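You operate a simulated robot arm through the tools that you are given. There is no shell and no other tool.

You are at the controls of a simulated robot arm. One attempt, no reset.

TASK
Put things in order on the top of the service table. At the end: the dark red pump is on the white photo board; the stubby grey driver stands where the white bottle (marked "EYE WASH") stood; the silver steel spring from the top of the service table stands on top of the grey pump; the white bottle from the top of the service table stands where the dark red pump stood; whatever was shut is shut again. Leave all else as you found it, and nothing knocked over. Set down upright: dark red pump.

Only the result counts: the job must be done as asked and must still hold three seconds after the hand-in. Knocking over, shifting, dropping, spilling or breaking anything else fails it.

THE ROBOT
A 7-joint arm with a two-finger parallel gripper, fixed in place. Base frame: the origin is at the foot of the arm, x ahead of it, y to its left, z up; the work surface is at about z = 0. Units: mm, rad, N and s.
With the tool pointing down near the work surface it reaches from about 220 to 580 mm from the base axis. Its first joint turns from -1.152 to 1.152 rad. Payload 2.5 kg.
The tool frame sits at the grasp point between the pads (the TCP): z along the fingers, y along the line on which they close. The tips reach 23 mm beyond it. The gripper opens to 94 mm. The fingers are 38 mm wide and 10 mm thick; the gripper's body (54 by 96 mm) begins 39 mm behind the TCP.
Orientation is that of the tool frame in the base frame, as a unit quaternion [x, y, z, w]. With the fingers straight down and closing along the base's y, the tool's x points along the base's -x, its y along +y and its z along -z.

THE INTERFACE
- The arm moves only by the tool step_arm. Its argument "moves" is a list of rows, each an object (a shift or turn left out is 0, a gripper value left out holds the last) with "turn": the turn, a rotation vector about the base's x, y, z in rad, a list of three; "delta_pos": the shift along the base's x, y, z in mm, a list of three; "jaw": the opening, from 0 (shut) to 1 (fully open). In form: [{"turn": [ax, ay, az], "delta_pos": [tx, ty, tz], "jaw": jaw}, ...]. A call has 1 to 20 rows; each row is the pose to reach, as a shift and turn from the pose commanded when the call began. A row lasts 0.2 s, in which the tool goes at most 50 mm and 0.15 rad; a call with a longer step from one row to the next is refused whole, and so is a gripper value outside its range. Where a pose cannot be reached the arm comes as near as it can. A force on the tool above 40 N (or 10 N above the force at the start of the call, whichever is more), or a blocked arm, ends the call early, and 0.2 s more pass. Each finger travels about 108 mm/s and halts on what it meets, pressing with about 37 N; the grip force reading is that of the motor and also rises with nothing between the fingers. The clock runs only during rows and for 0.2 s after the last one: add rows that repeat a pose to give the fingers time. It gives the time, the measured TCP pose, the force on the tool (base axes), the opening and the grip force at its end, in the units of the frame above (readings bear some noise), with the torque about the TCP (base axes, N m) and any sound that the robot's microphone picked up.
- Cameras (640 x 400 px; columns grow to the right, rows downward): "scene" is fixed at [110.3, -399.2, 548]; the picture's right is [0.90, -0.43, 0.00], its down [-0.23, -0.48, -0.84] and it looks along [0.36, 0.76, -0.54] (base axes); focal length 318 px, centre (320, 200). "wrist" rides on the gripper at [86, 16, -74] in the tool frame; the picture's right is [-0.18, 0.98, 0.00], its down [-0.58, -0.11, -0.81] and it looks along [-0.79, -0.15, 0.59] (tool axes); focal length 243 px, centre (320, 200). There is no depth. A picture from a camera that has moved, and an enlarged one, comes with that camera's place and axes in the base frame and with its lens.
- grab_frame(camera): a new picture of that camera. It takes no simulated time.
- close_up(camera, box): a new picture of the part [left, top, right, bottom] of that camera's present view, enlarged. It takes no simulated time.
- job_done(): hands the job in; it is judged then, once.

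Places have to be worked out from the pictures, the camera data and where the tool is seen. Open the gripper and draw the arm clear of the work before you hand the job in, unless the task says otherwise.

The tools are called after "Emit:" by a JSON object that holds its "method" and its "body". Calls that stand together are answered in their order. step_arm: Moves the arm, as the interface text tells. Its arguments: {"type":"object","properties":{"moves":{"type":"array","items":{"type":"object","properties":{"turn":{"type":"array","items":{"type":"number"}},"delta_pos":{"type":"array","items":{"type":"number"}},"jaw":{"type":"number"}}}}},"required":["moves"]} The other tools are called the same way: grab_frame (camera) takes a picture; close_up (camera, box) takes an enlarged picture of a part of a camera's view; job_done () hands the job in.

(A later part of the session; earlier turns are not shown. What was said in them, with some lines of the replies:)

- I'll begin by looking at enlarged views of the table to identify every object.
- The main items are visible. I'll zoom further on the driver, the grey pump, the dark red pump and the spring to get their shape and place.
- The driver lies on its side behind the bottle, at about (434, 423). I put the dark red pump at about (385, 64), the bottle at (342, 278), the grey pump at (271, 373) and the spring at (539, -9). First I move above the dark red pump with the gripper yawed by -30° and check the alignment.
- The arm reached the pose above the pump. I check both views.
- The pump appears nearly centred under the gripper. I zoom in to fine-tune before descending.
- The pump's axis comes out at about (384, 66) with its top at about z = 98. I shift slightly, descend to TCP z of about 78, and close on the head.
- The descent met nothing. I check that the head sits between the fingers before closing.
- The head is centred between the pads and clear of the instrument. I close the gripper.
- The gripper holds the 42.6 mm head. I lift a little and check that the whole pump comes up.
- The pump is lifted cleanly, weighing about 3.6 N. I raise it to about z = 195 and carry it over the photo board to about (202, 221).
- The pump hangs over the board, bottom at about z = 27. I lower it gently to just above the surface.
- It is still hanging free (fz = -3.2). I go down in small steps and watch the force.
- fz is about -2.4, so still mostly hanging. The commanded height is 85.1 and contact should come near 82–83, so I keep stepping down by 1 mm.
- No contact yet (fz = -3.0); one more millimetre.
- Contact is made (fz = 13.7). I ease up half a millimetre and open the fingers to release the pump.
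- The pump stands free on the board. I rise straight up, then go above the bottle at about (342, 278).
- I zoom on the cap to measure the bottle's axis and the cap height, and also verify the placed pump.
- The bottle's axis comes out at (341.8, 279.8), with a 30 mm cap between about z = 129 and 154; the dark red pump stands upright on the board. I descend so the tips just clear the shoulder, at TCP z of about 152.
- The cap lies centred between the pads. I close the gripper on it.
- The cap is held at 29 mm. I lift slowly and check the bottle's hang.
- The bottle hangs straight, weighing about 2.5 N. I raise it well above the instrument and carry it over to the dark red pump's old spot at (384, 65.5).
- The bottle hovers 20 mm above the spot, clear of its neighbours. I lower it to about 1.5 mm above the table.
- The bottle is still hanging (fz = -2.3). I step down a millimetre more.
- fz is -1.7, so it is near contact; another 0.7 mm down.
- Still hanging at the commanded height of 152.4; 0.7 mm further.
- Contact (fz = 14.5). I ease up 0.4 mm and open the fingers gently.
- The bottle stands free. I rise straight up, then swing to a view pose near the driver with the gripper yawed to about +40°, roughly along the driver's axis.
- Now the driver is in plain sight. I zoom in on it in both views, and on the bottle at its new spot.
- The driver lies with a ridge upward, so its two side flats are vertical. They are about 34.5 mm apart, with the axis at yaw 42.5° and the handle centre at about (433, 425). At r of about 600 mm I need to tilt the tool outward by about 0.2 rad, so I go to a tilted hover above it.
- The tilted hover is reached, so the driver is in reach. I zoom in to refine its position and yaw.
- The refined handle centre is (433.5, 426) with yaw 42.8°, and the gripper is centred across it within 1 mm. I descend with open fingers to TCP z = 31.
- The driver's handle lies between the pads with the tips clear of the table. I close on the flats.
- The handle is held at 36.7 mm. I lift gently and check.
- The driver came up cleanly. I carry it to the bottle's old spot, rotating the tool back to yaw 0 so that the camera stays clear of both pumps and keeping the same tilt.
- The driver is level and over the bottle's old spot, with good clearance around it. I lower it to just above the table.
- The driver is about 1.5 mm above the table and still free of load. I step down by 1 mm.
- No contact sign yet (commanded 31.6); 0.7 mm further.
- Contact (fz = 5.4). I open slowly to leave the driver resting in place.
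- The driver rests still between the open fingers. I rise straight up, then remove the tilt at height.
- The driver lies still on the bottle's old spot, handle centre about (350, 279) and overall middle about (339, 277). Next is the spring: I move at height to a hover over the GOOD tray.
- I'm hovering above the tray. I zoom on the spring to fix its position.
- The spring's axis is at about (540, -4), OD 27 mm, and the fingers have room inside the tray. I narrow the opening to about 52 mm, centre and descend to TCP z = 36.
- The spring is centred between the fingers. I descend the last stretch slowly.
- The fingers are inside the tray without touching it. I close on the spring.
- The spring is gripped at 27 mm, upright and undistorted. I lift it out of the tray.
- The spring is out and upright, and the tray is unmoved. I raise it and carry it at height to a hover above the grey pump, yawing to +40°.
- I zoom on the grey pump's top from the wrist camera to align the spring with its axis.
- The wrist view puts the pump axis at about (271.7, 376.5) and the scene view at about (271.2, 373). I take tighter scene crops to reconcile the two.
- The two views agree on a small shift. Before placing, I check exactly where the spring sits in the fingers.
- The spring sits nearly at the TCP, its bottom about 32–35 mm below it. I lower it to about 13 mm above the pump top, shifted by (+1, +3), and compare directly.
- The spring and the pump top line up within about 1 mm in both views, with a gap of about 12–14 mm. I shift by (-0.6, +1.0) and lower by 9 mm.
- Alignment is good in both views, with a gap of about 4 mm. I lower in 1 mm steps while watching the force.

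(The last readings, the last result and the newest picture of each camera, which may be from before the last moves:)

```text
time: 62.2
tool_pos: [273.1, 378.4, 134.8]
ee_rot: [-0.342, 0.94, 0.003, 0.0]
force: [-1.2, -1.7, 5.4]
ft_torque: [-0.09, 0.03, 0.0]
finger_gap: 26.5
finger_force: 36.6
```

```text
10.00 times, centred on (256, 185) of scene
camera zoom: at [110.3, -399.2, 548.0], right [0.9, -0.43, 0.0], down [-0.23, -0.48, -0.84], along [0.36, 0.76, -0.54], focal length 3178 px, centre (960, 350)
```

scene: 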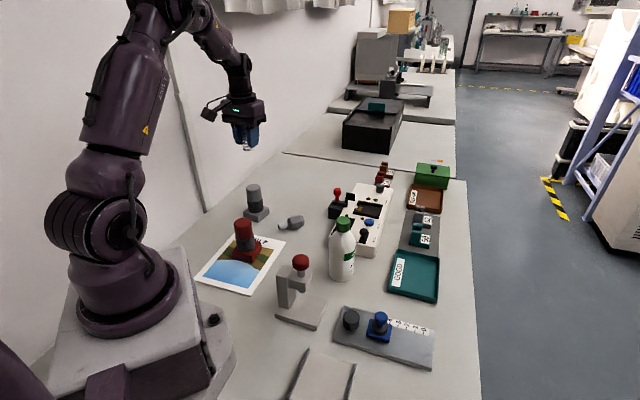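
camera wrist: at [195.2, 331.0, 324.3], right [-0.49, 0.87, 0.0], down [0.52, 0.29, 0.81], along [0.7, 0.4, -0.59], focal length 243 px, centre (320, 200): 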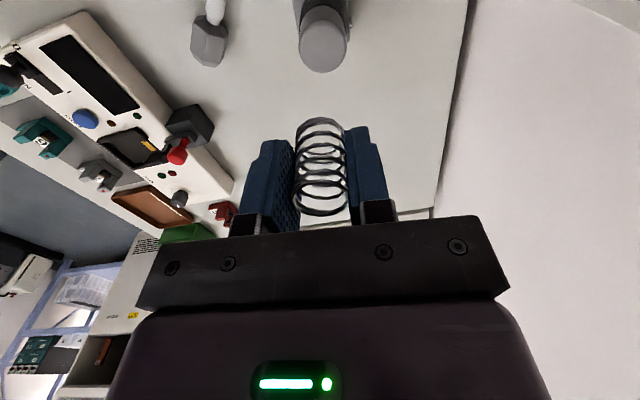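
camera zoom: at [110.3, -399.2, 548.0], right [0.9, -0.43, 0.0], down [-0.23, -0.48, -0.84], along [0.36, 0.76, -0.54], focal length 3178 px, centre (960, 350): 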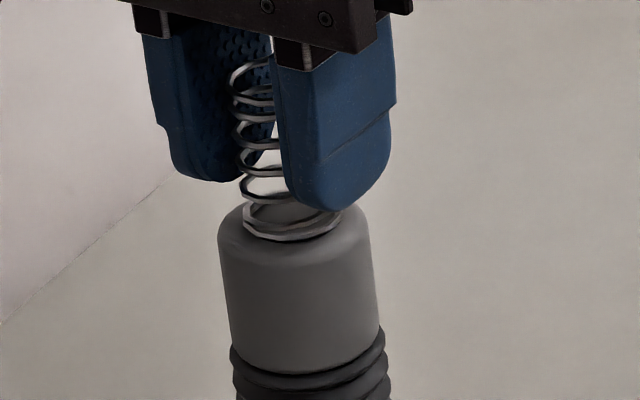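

The spring has touched the pump top (fz = 5.4) and sits within about 2 mm of centre. I ease up 0.3 mm and open the fingers slowly.

Emit:
{"method": "step_arm", "body": {"moves": [{"delta_pos": [0, 0, 0.3]}, {"delta_pos": [0, 0, 0.3], "jaw": 0.29}, {"delta_pos": [0, 0, 0.3], "jaw": 0.32}, {"delta_pos": [0, 0, 0.3], "jaw": 0.38}, {"delta_pos": [0, 0, 0.3], "jaw": 0.45}, {"delta_pos": [0, 0, 0.3], "jaw": 0.55}, {"delta_pos": [0, 0, 0.3], "jaw": 0.55}]}}

Emit:
{"method": "close_up", "body": {"camera": "scene", "box": [226, 150, 286, 226]}}

Emit:
{"method": "close_up", "body": {"camera": "wrist", "box": [240, 50, 400, 230]}}

```text
time: 63.8
tool_pos: [271.8, 378.4, 134.3]
ee_rot: [-0.342, 0.94, 0.003, -0.002]
force: [0.1, 0.1, -0.4]
ft_torque: [-0.03, 0.04, 0.01]
finger_gap: 52.0
finger_force: 0.1
```

```text
5.26 times, centred on (256, 188) of scene
camera zoom: at [110.3, -399.2, 548.0], right [0.9, -0.43, 0.0], down [-0.23, -0.48, -0.84], along [0.36, 0.76, -0.54], focal length 1673 px, centre (657, 263)
```

zoom: 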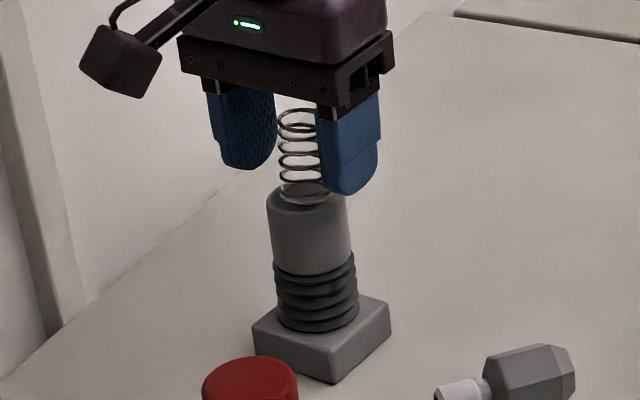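

```text
2.22 times, centred on (320, 140) of wrist
camera zoom: at [195.8, 334.2, 209.3], right [-0.49, 0.87, 0.01], down [0.52, 0.29, 0.81], along [0.7, 0.4, -0.59], focal length 539 px, centre (320, 333)
```

zoom: 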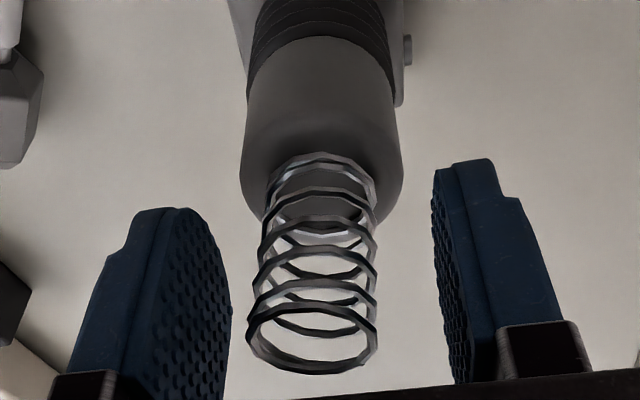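

The spring appears to lean slightly in the wrist view. I hold still for a moment and look again before withdrawing.

Emit:
{"method": "step_arm", "body": {"moves": [{"jaw": 0.55}, {"jaw": 0.55}, {"jaw": 0.55}, {"jaw": 0.55}]}}

Emit:
{"method": "close_up", "body": {"camera": "wrist", "box": [240, 50, 400, 230]}}

Emit:
{"method": "close_up", "body": {"camera": "scene", "box": [236, 160, 276, 200]}}

```text
time: 64.8
tool_pos: [272.5, 377.5, 134.7]
ee_rot: [-0.342, 0.94, 0.002, -0.001]
force: [0.1, -0.8, 0.5]
ft_torque: [0.04, -0.01, 0.03]
finger_gap: 51.7
finger_force: 0.0
```

```text
2.22 times, centred on (320, 140) of wrist
camera zoom: at [195.9, 334.2, 209.3], right [-0.49, 0.87, 0.01], down [0.52, 0.29, 0.81], along [0.7, 0.4, -0.59], focal length 539 px, centre (320, 333)
```

zoom: 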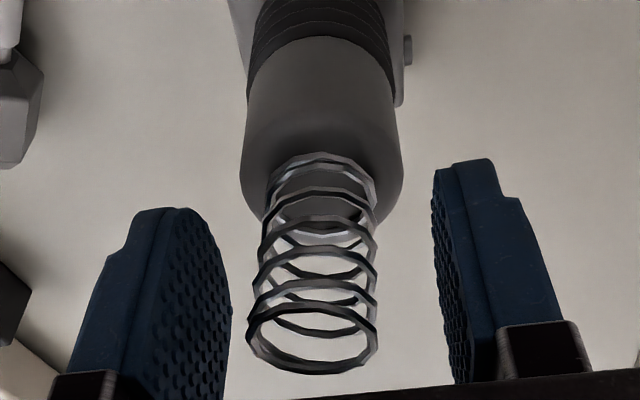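

```text
10.00 times, centred on (256, 180) of scene
camera zoom: at [110.3, -399.2, 548.0], right [0.9, -0.43, 0.0], down [-0.23, -0.48, -0.84], along [0.36, 0.76, -0.54], focal length 3178 px, centre (960, 400)
```

zoom: 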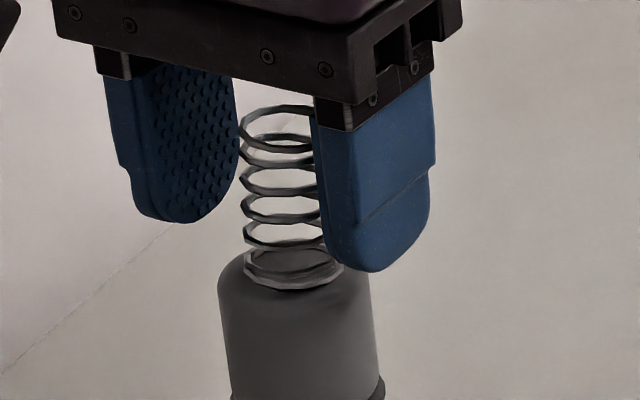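

The spring is motionless, though it leans by a few degrees. I withdraw straight up slowly and inspect it from above.

Emit:
{"method": "step_arm", "body": {"moves": [{"delta_pos": [0, 0, 5], "jaw": 0.55}, {"delta_pos": [0, 0, 15], "jaw": 0.6}, {"delta_pos": [0, 0, 30], "jaw": 0.6}, {"delta_pos": [0, 0, 50], "jaw": 0.6}, {"delta_pos": [0, 0, 75], "jaw": 0.6}, {"delta_pos": [0, 0, 75], "jaw": 0.6}]}}

Emit:
{"method": "close_up", "body": {"camera": "wrist", "box": [240, 0, 400, 180]}}

Emit:
{"method": "close_up", "body": {"camera": "scene", "box": [230, 160, 282, 225]}}

```text
time: 66.2
tool_pos: [270.5, 378.2, 210.3]
ee_rot: [-0.342, 0.94, 0.003, -0.001]
force: [-0.8, 0.9, -0.4]
ft_torque: [0.0, 0.03, 0.02]
finger_gap: 56.3
finger_force: 0.1
```

```text
2.22 times, centred on (320, 90) of wrist
camera zoom: at [195.5, 334.2, 284.6], right [-0.49, 0.87, 0.01], down [0.52, 0.29, 0.81], along [0.7, 0.4, -0.59], focal length 539 px, centre (320, 444)
```

zoom: 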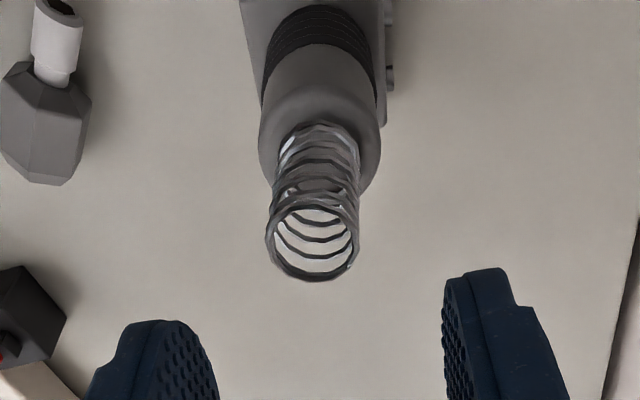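

```text
6.15 times, centred on (256, 192) of scene
camera zoom: at [110.3, -399.2, 548.0], right [0.9, -0.43, 0.0], down [-0.23, -0.48, -0.84], along [0.36, 0.76, -0.54], focal length 1956 px, centre (714, 246)
```

zoom: 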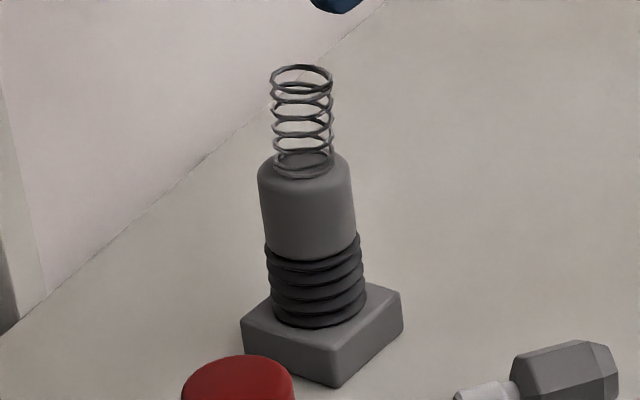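

The spring stands alone on the pump. I take a tighter look at the contact and the lean from both cameras.

Emit:
{"method": "close_up", "body": {"camera": "scene", "box": [240, 168, 272, 196]}}

Emit:
{"method": "close_up", "body": {"camera": "wrist", "box": [285, 30, 355, 110]}}

```text
14.29 times, centred on (256, 182) of scene
camera zoom: at [110.3, -399.2, 548.0], right [0.9, -0.43, 0.0], down [-0.23, -0.48, -0.84], along [0.36, 0.76, -0.54], focal length 4540 px, centre (1234, 457)
```

zoom: 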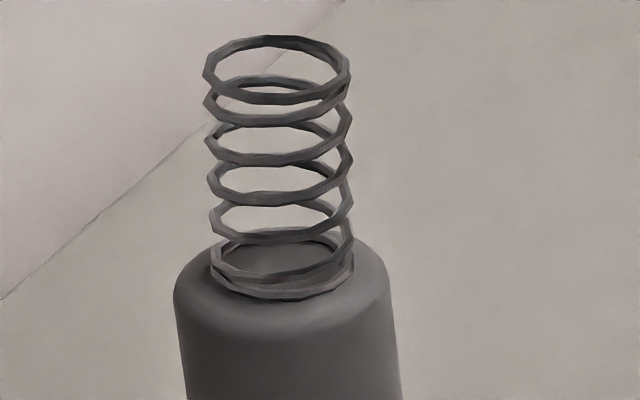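

```text
5.00 times, centred on (320, 70) of wrist
camera zoom: at [195.5, 334.2, 284.6], right [-0.49, 0.87, 0.01], down [0.52, 0.29, 0.81], along [0.7, 0.4, -0.59], focal length 1213 px, centre (320, 850)
```

zoom: 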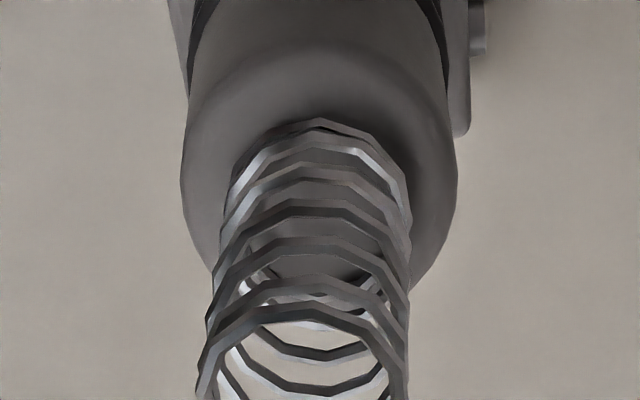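

The spring is centred on the pump but leans about 4–5°. I hold for about 2 s and compare, to see whether this is a stable rest.

Emit:
{"method": "step_arm", "body": {"moves": [{"jaw": 0.6}, {"jaw": 0.6}, {"jaw": 0.6}, {"jaw": 0.6}, {"jaw": 0.6}, {"jaw": 0.6}, {"jaw": 0.6}, {"jaw": 0.6}, {"jaw": 0.6}]}}

Emit:
{"method": "close_up", "body": {"camera": "scene", "box": [240, 168, 272, 196]}}

Emit:
{"method": "close_up", "body": {"camera": "wrist", "box": [285, 30, 355, 110]}}

```text
time: 68.2
tool_pos: [272.5, 377.8, 210.8]
ee_rot: [-0.343, 0.939, 0.002, -0.001]
force: [0.4, 1.0, 0.3]
ft_torque: [-0.02, -0.01, -0.01]
finger_gap: 56.2
finger_force: 0.1
```

```text
14.29 times, centred on (256, 182) of scene
camera zoom: at [110.3, -399.2, 548.0], right [0.9, -0.43, 0.0], down [-0.23, -0.48, -0.84], along [0.36, 0.76, -0.54], focal length 4540 px, centre (1234, 457)
```

zoom: 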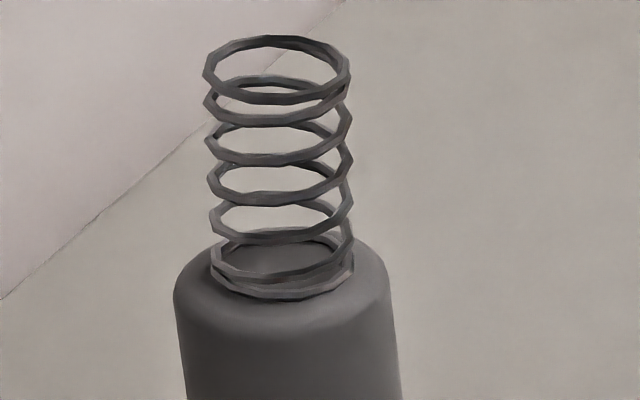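

```text
5.00 times, centred on (320, 70) of wrist
camera zoom: at [195.5, 334.2, 284.2], right [-0.49, 0.87, 0.01], down [0.52, 0.29, 0.81], along [0.7, 0.4, -0.59], focal length 1213 px, centre (320, 850)
```

zoom: 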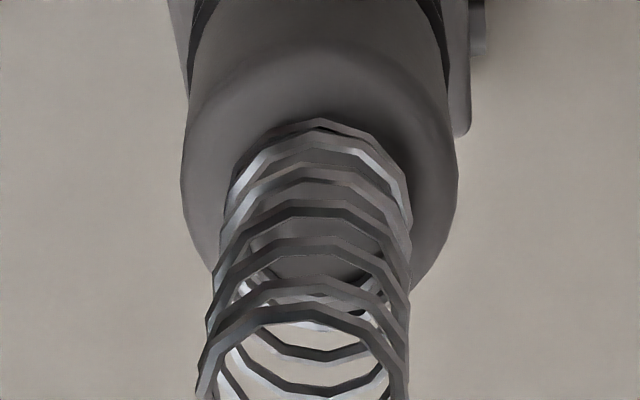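

The spring has not moved at all in over 4 s, so it is a stable rest. I rise straight up and draw the arm back to its starting area, clear of the work, with the gripper open.

Emit:
{"method": "step_arm", "body": {"moves": [{"delta_pos": [0, 0, 25], "jaw": 0.6}, {"delta_pos": [0, 0, 55], "jaw": 0.6}, {"delta_pos": [0, 0, 85], "jaw": 0.8}, {"delta_pos": [0, 0, 110], "jaw": 1}, {"delta_pos": [0, -20, 115], "turn": [0, 0, -0.1], "jaw": 1}, {"delta_pos": [-2, -45, 115], "turn": [0, 0, -0.22], "jaw": 1}, {"delta_pos": [-2, -70, 115], "turn": [0, 0, -0.35], "jaw": 1}, {"delta_pos": [-2, -97, 115], "turn": [0, 0, -0.48], "jaw": 1}, {"delta_pos": [-2, -97, 115], "turn": [0, 0, -0.6], "jaw": 1}, {"delta_pos": [-2, -97, 115], "turn": [0, 0, -0.698], "jaw": 1}, {"delta_pos": [-2, -97, 115], "turn": [0, 0, -0.698], "jaw": 1}]}}

Emit:
{"method": "grab_frame", "body": {"camera": "scene"}}

Emit:
{"method": "grab_frame", "body": {"camera": "wrist"}}

Emit:
{"method": "close_up", "body": {"camera": "scene", "box": [180, 150, 360, 290]}}

Emit:
{"method": "close_up", "body": {"camera": "scene", "box": [310, 160, 470, 300]}}

```text
time: 70.6
tool_pos: [269.8, 280.3, 324.3]
ee_rot: [0.001, 1.0, 0.003, 0.001]
force: [0.0, -0.3, -0.2]
ft_torque: [-0.02, 0.0, -0.02]
finger_gap: 93.8
finger_force: 0.0
```

```text
taken
```

scene: 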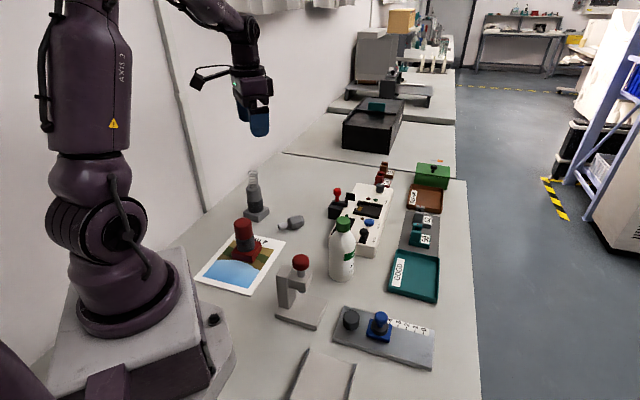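

```text
taken
camera wrist: at [183.9, 296.4, 399.6], right [0.19, 0.98, 0.01], down [0.58, -0.11, 0.81], along [0.79, -0.15, -0.59], focal length 243 px, centre (320, 200)
```

wrist: 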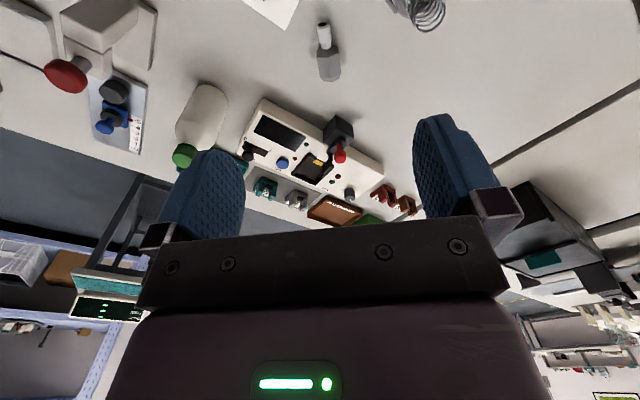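

```text
2.86 times, centred on (270, 220) of scene
camera zoom: at [110.3, -399.2, 548.0], right [0.9, -0.43, 0.0], down [-0.23, -0.48, -0.84], along [0.36, 0.76, -0.54], focal length 908 px, centre (463, 143)
```

zoom: 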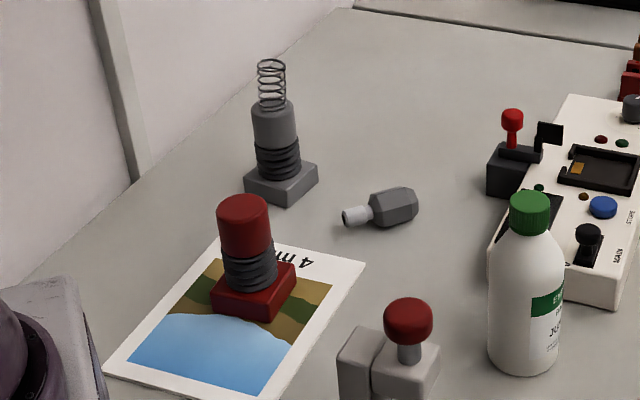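

```text
2.86 times, centred on (390, 230) of scene
camera zoom: at [110.3, -399.2, 548.0], right [0.9, -0.43, 0.0], down [-0.23, -0.48, -0.84], along [0.36, 0.76, -0.54], focal length 908 px, centre (120, 114)
```

zoom: 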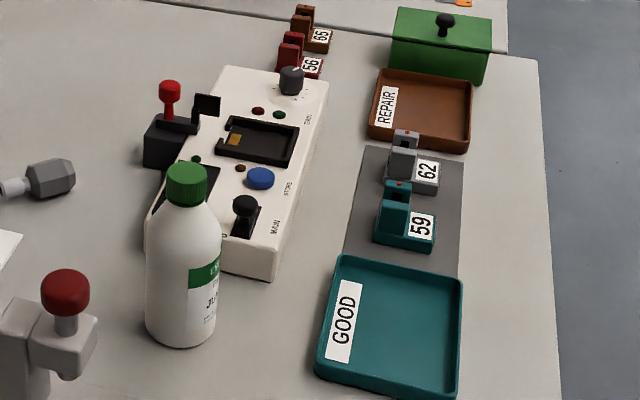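

Everything is in place and at rest:
- **Dark red pump:** upright on the photo board.
- **White bottle:** on the pump's old spot.
- **Driver:** on the bottle's old spot, lying as it was found.
- **Spring:** standing on the grey pump.
- **Arm and surroundings:** the green box is still shut, trays and fixtures are unmoved, and the arm is clear with the gripper open.

I take one last close look at the spring before handing in.

Emit:
{"method": "close_up", "body": {"camera": "scene", "box": [240, 168, 272, 196]}}

```text
14.29 times, centred on (256, 182) of scene
camera zoom: at [110.3, -399.2, 548.0], right [0.9, -0.43, 0.0], down [-0.23, -0.48, -0.84], along [0.36, 0.76, -0.54], focal length 4540 px, centre (1234, 457)
```

zoom: 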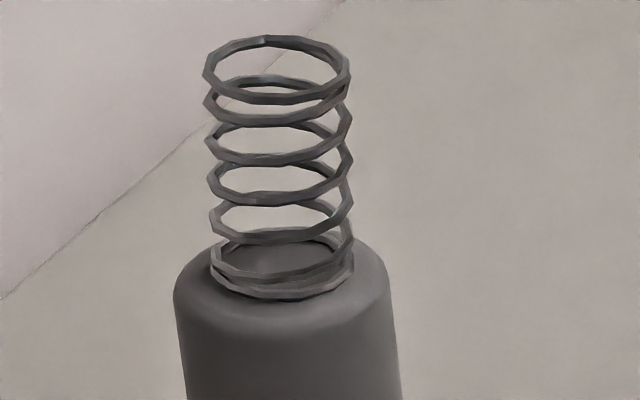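

The spring is exactly where it was several seconds ago, so it is stable. I hand the job in.

Emit:
{"method": "job_done", "body": {}}

```text
The job is handed in.
```

I finished all the moves and handed the job in. I don't have the judge's result.

- **Dark red pump:** upright on the white photo board.
- **White bottle:** standing where the dark red pump stood, within about 5 mm by my measurements.
- **Stubby grey driver:** on the white bottle's old spot, within about 10 mm. It was lying on its side at the start, and I left it lying, because only the dark red pump was listed to be set down upright.
- **Silver steel spring:** standing centred on top of the grey pump, but leaning about 4–5°. It did not move in the roughly 6 seconds I watched it before handing in.
- **Everything else:** nothing was knocked over, nothing else looks moved, and the green box stayed shut throughout. The arm is back near its starting position with the gripper open.
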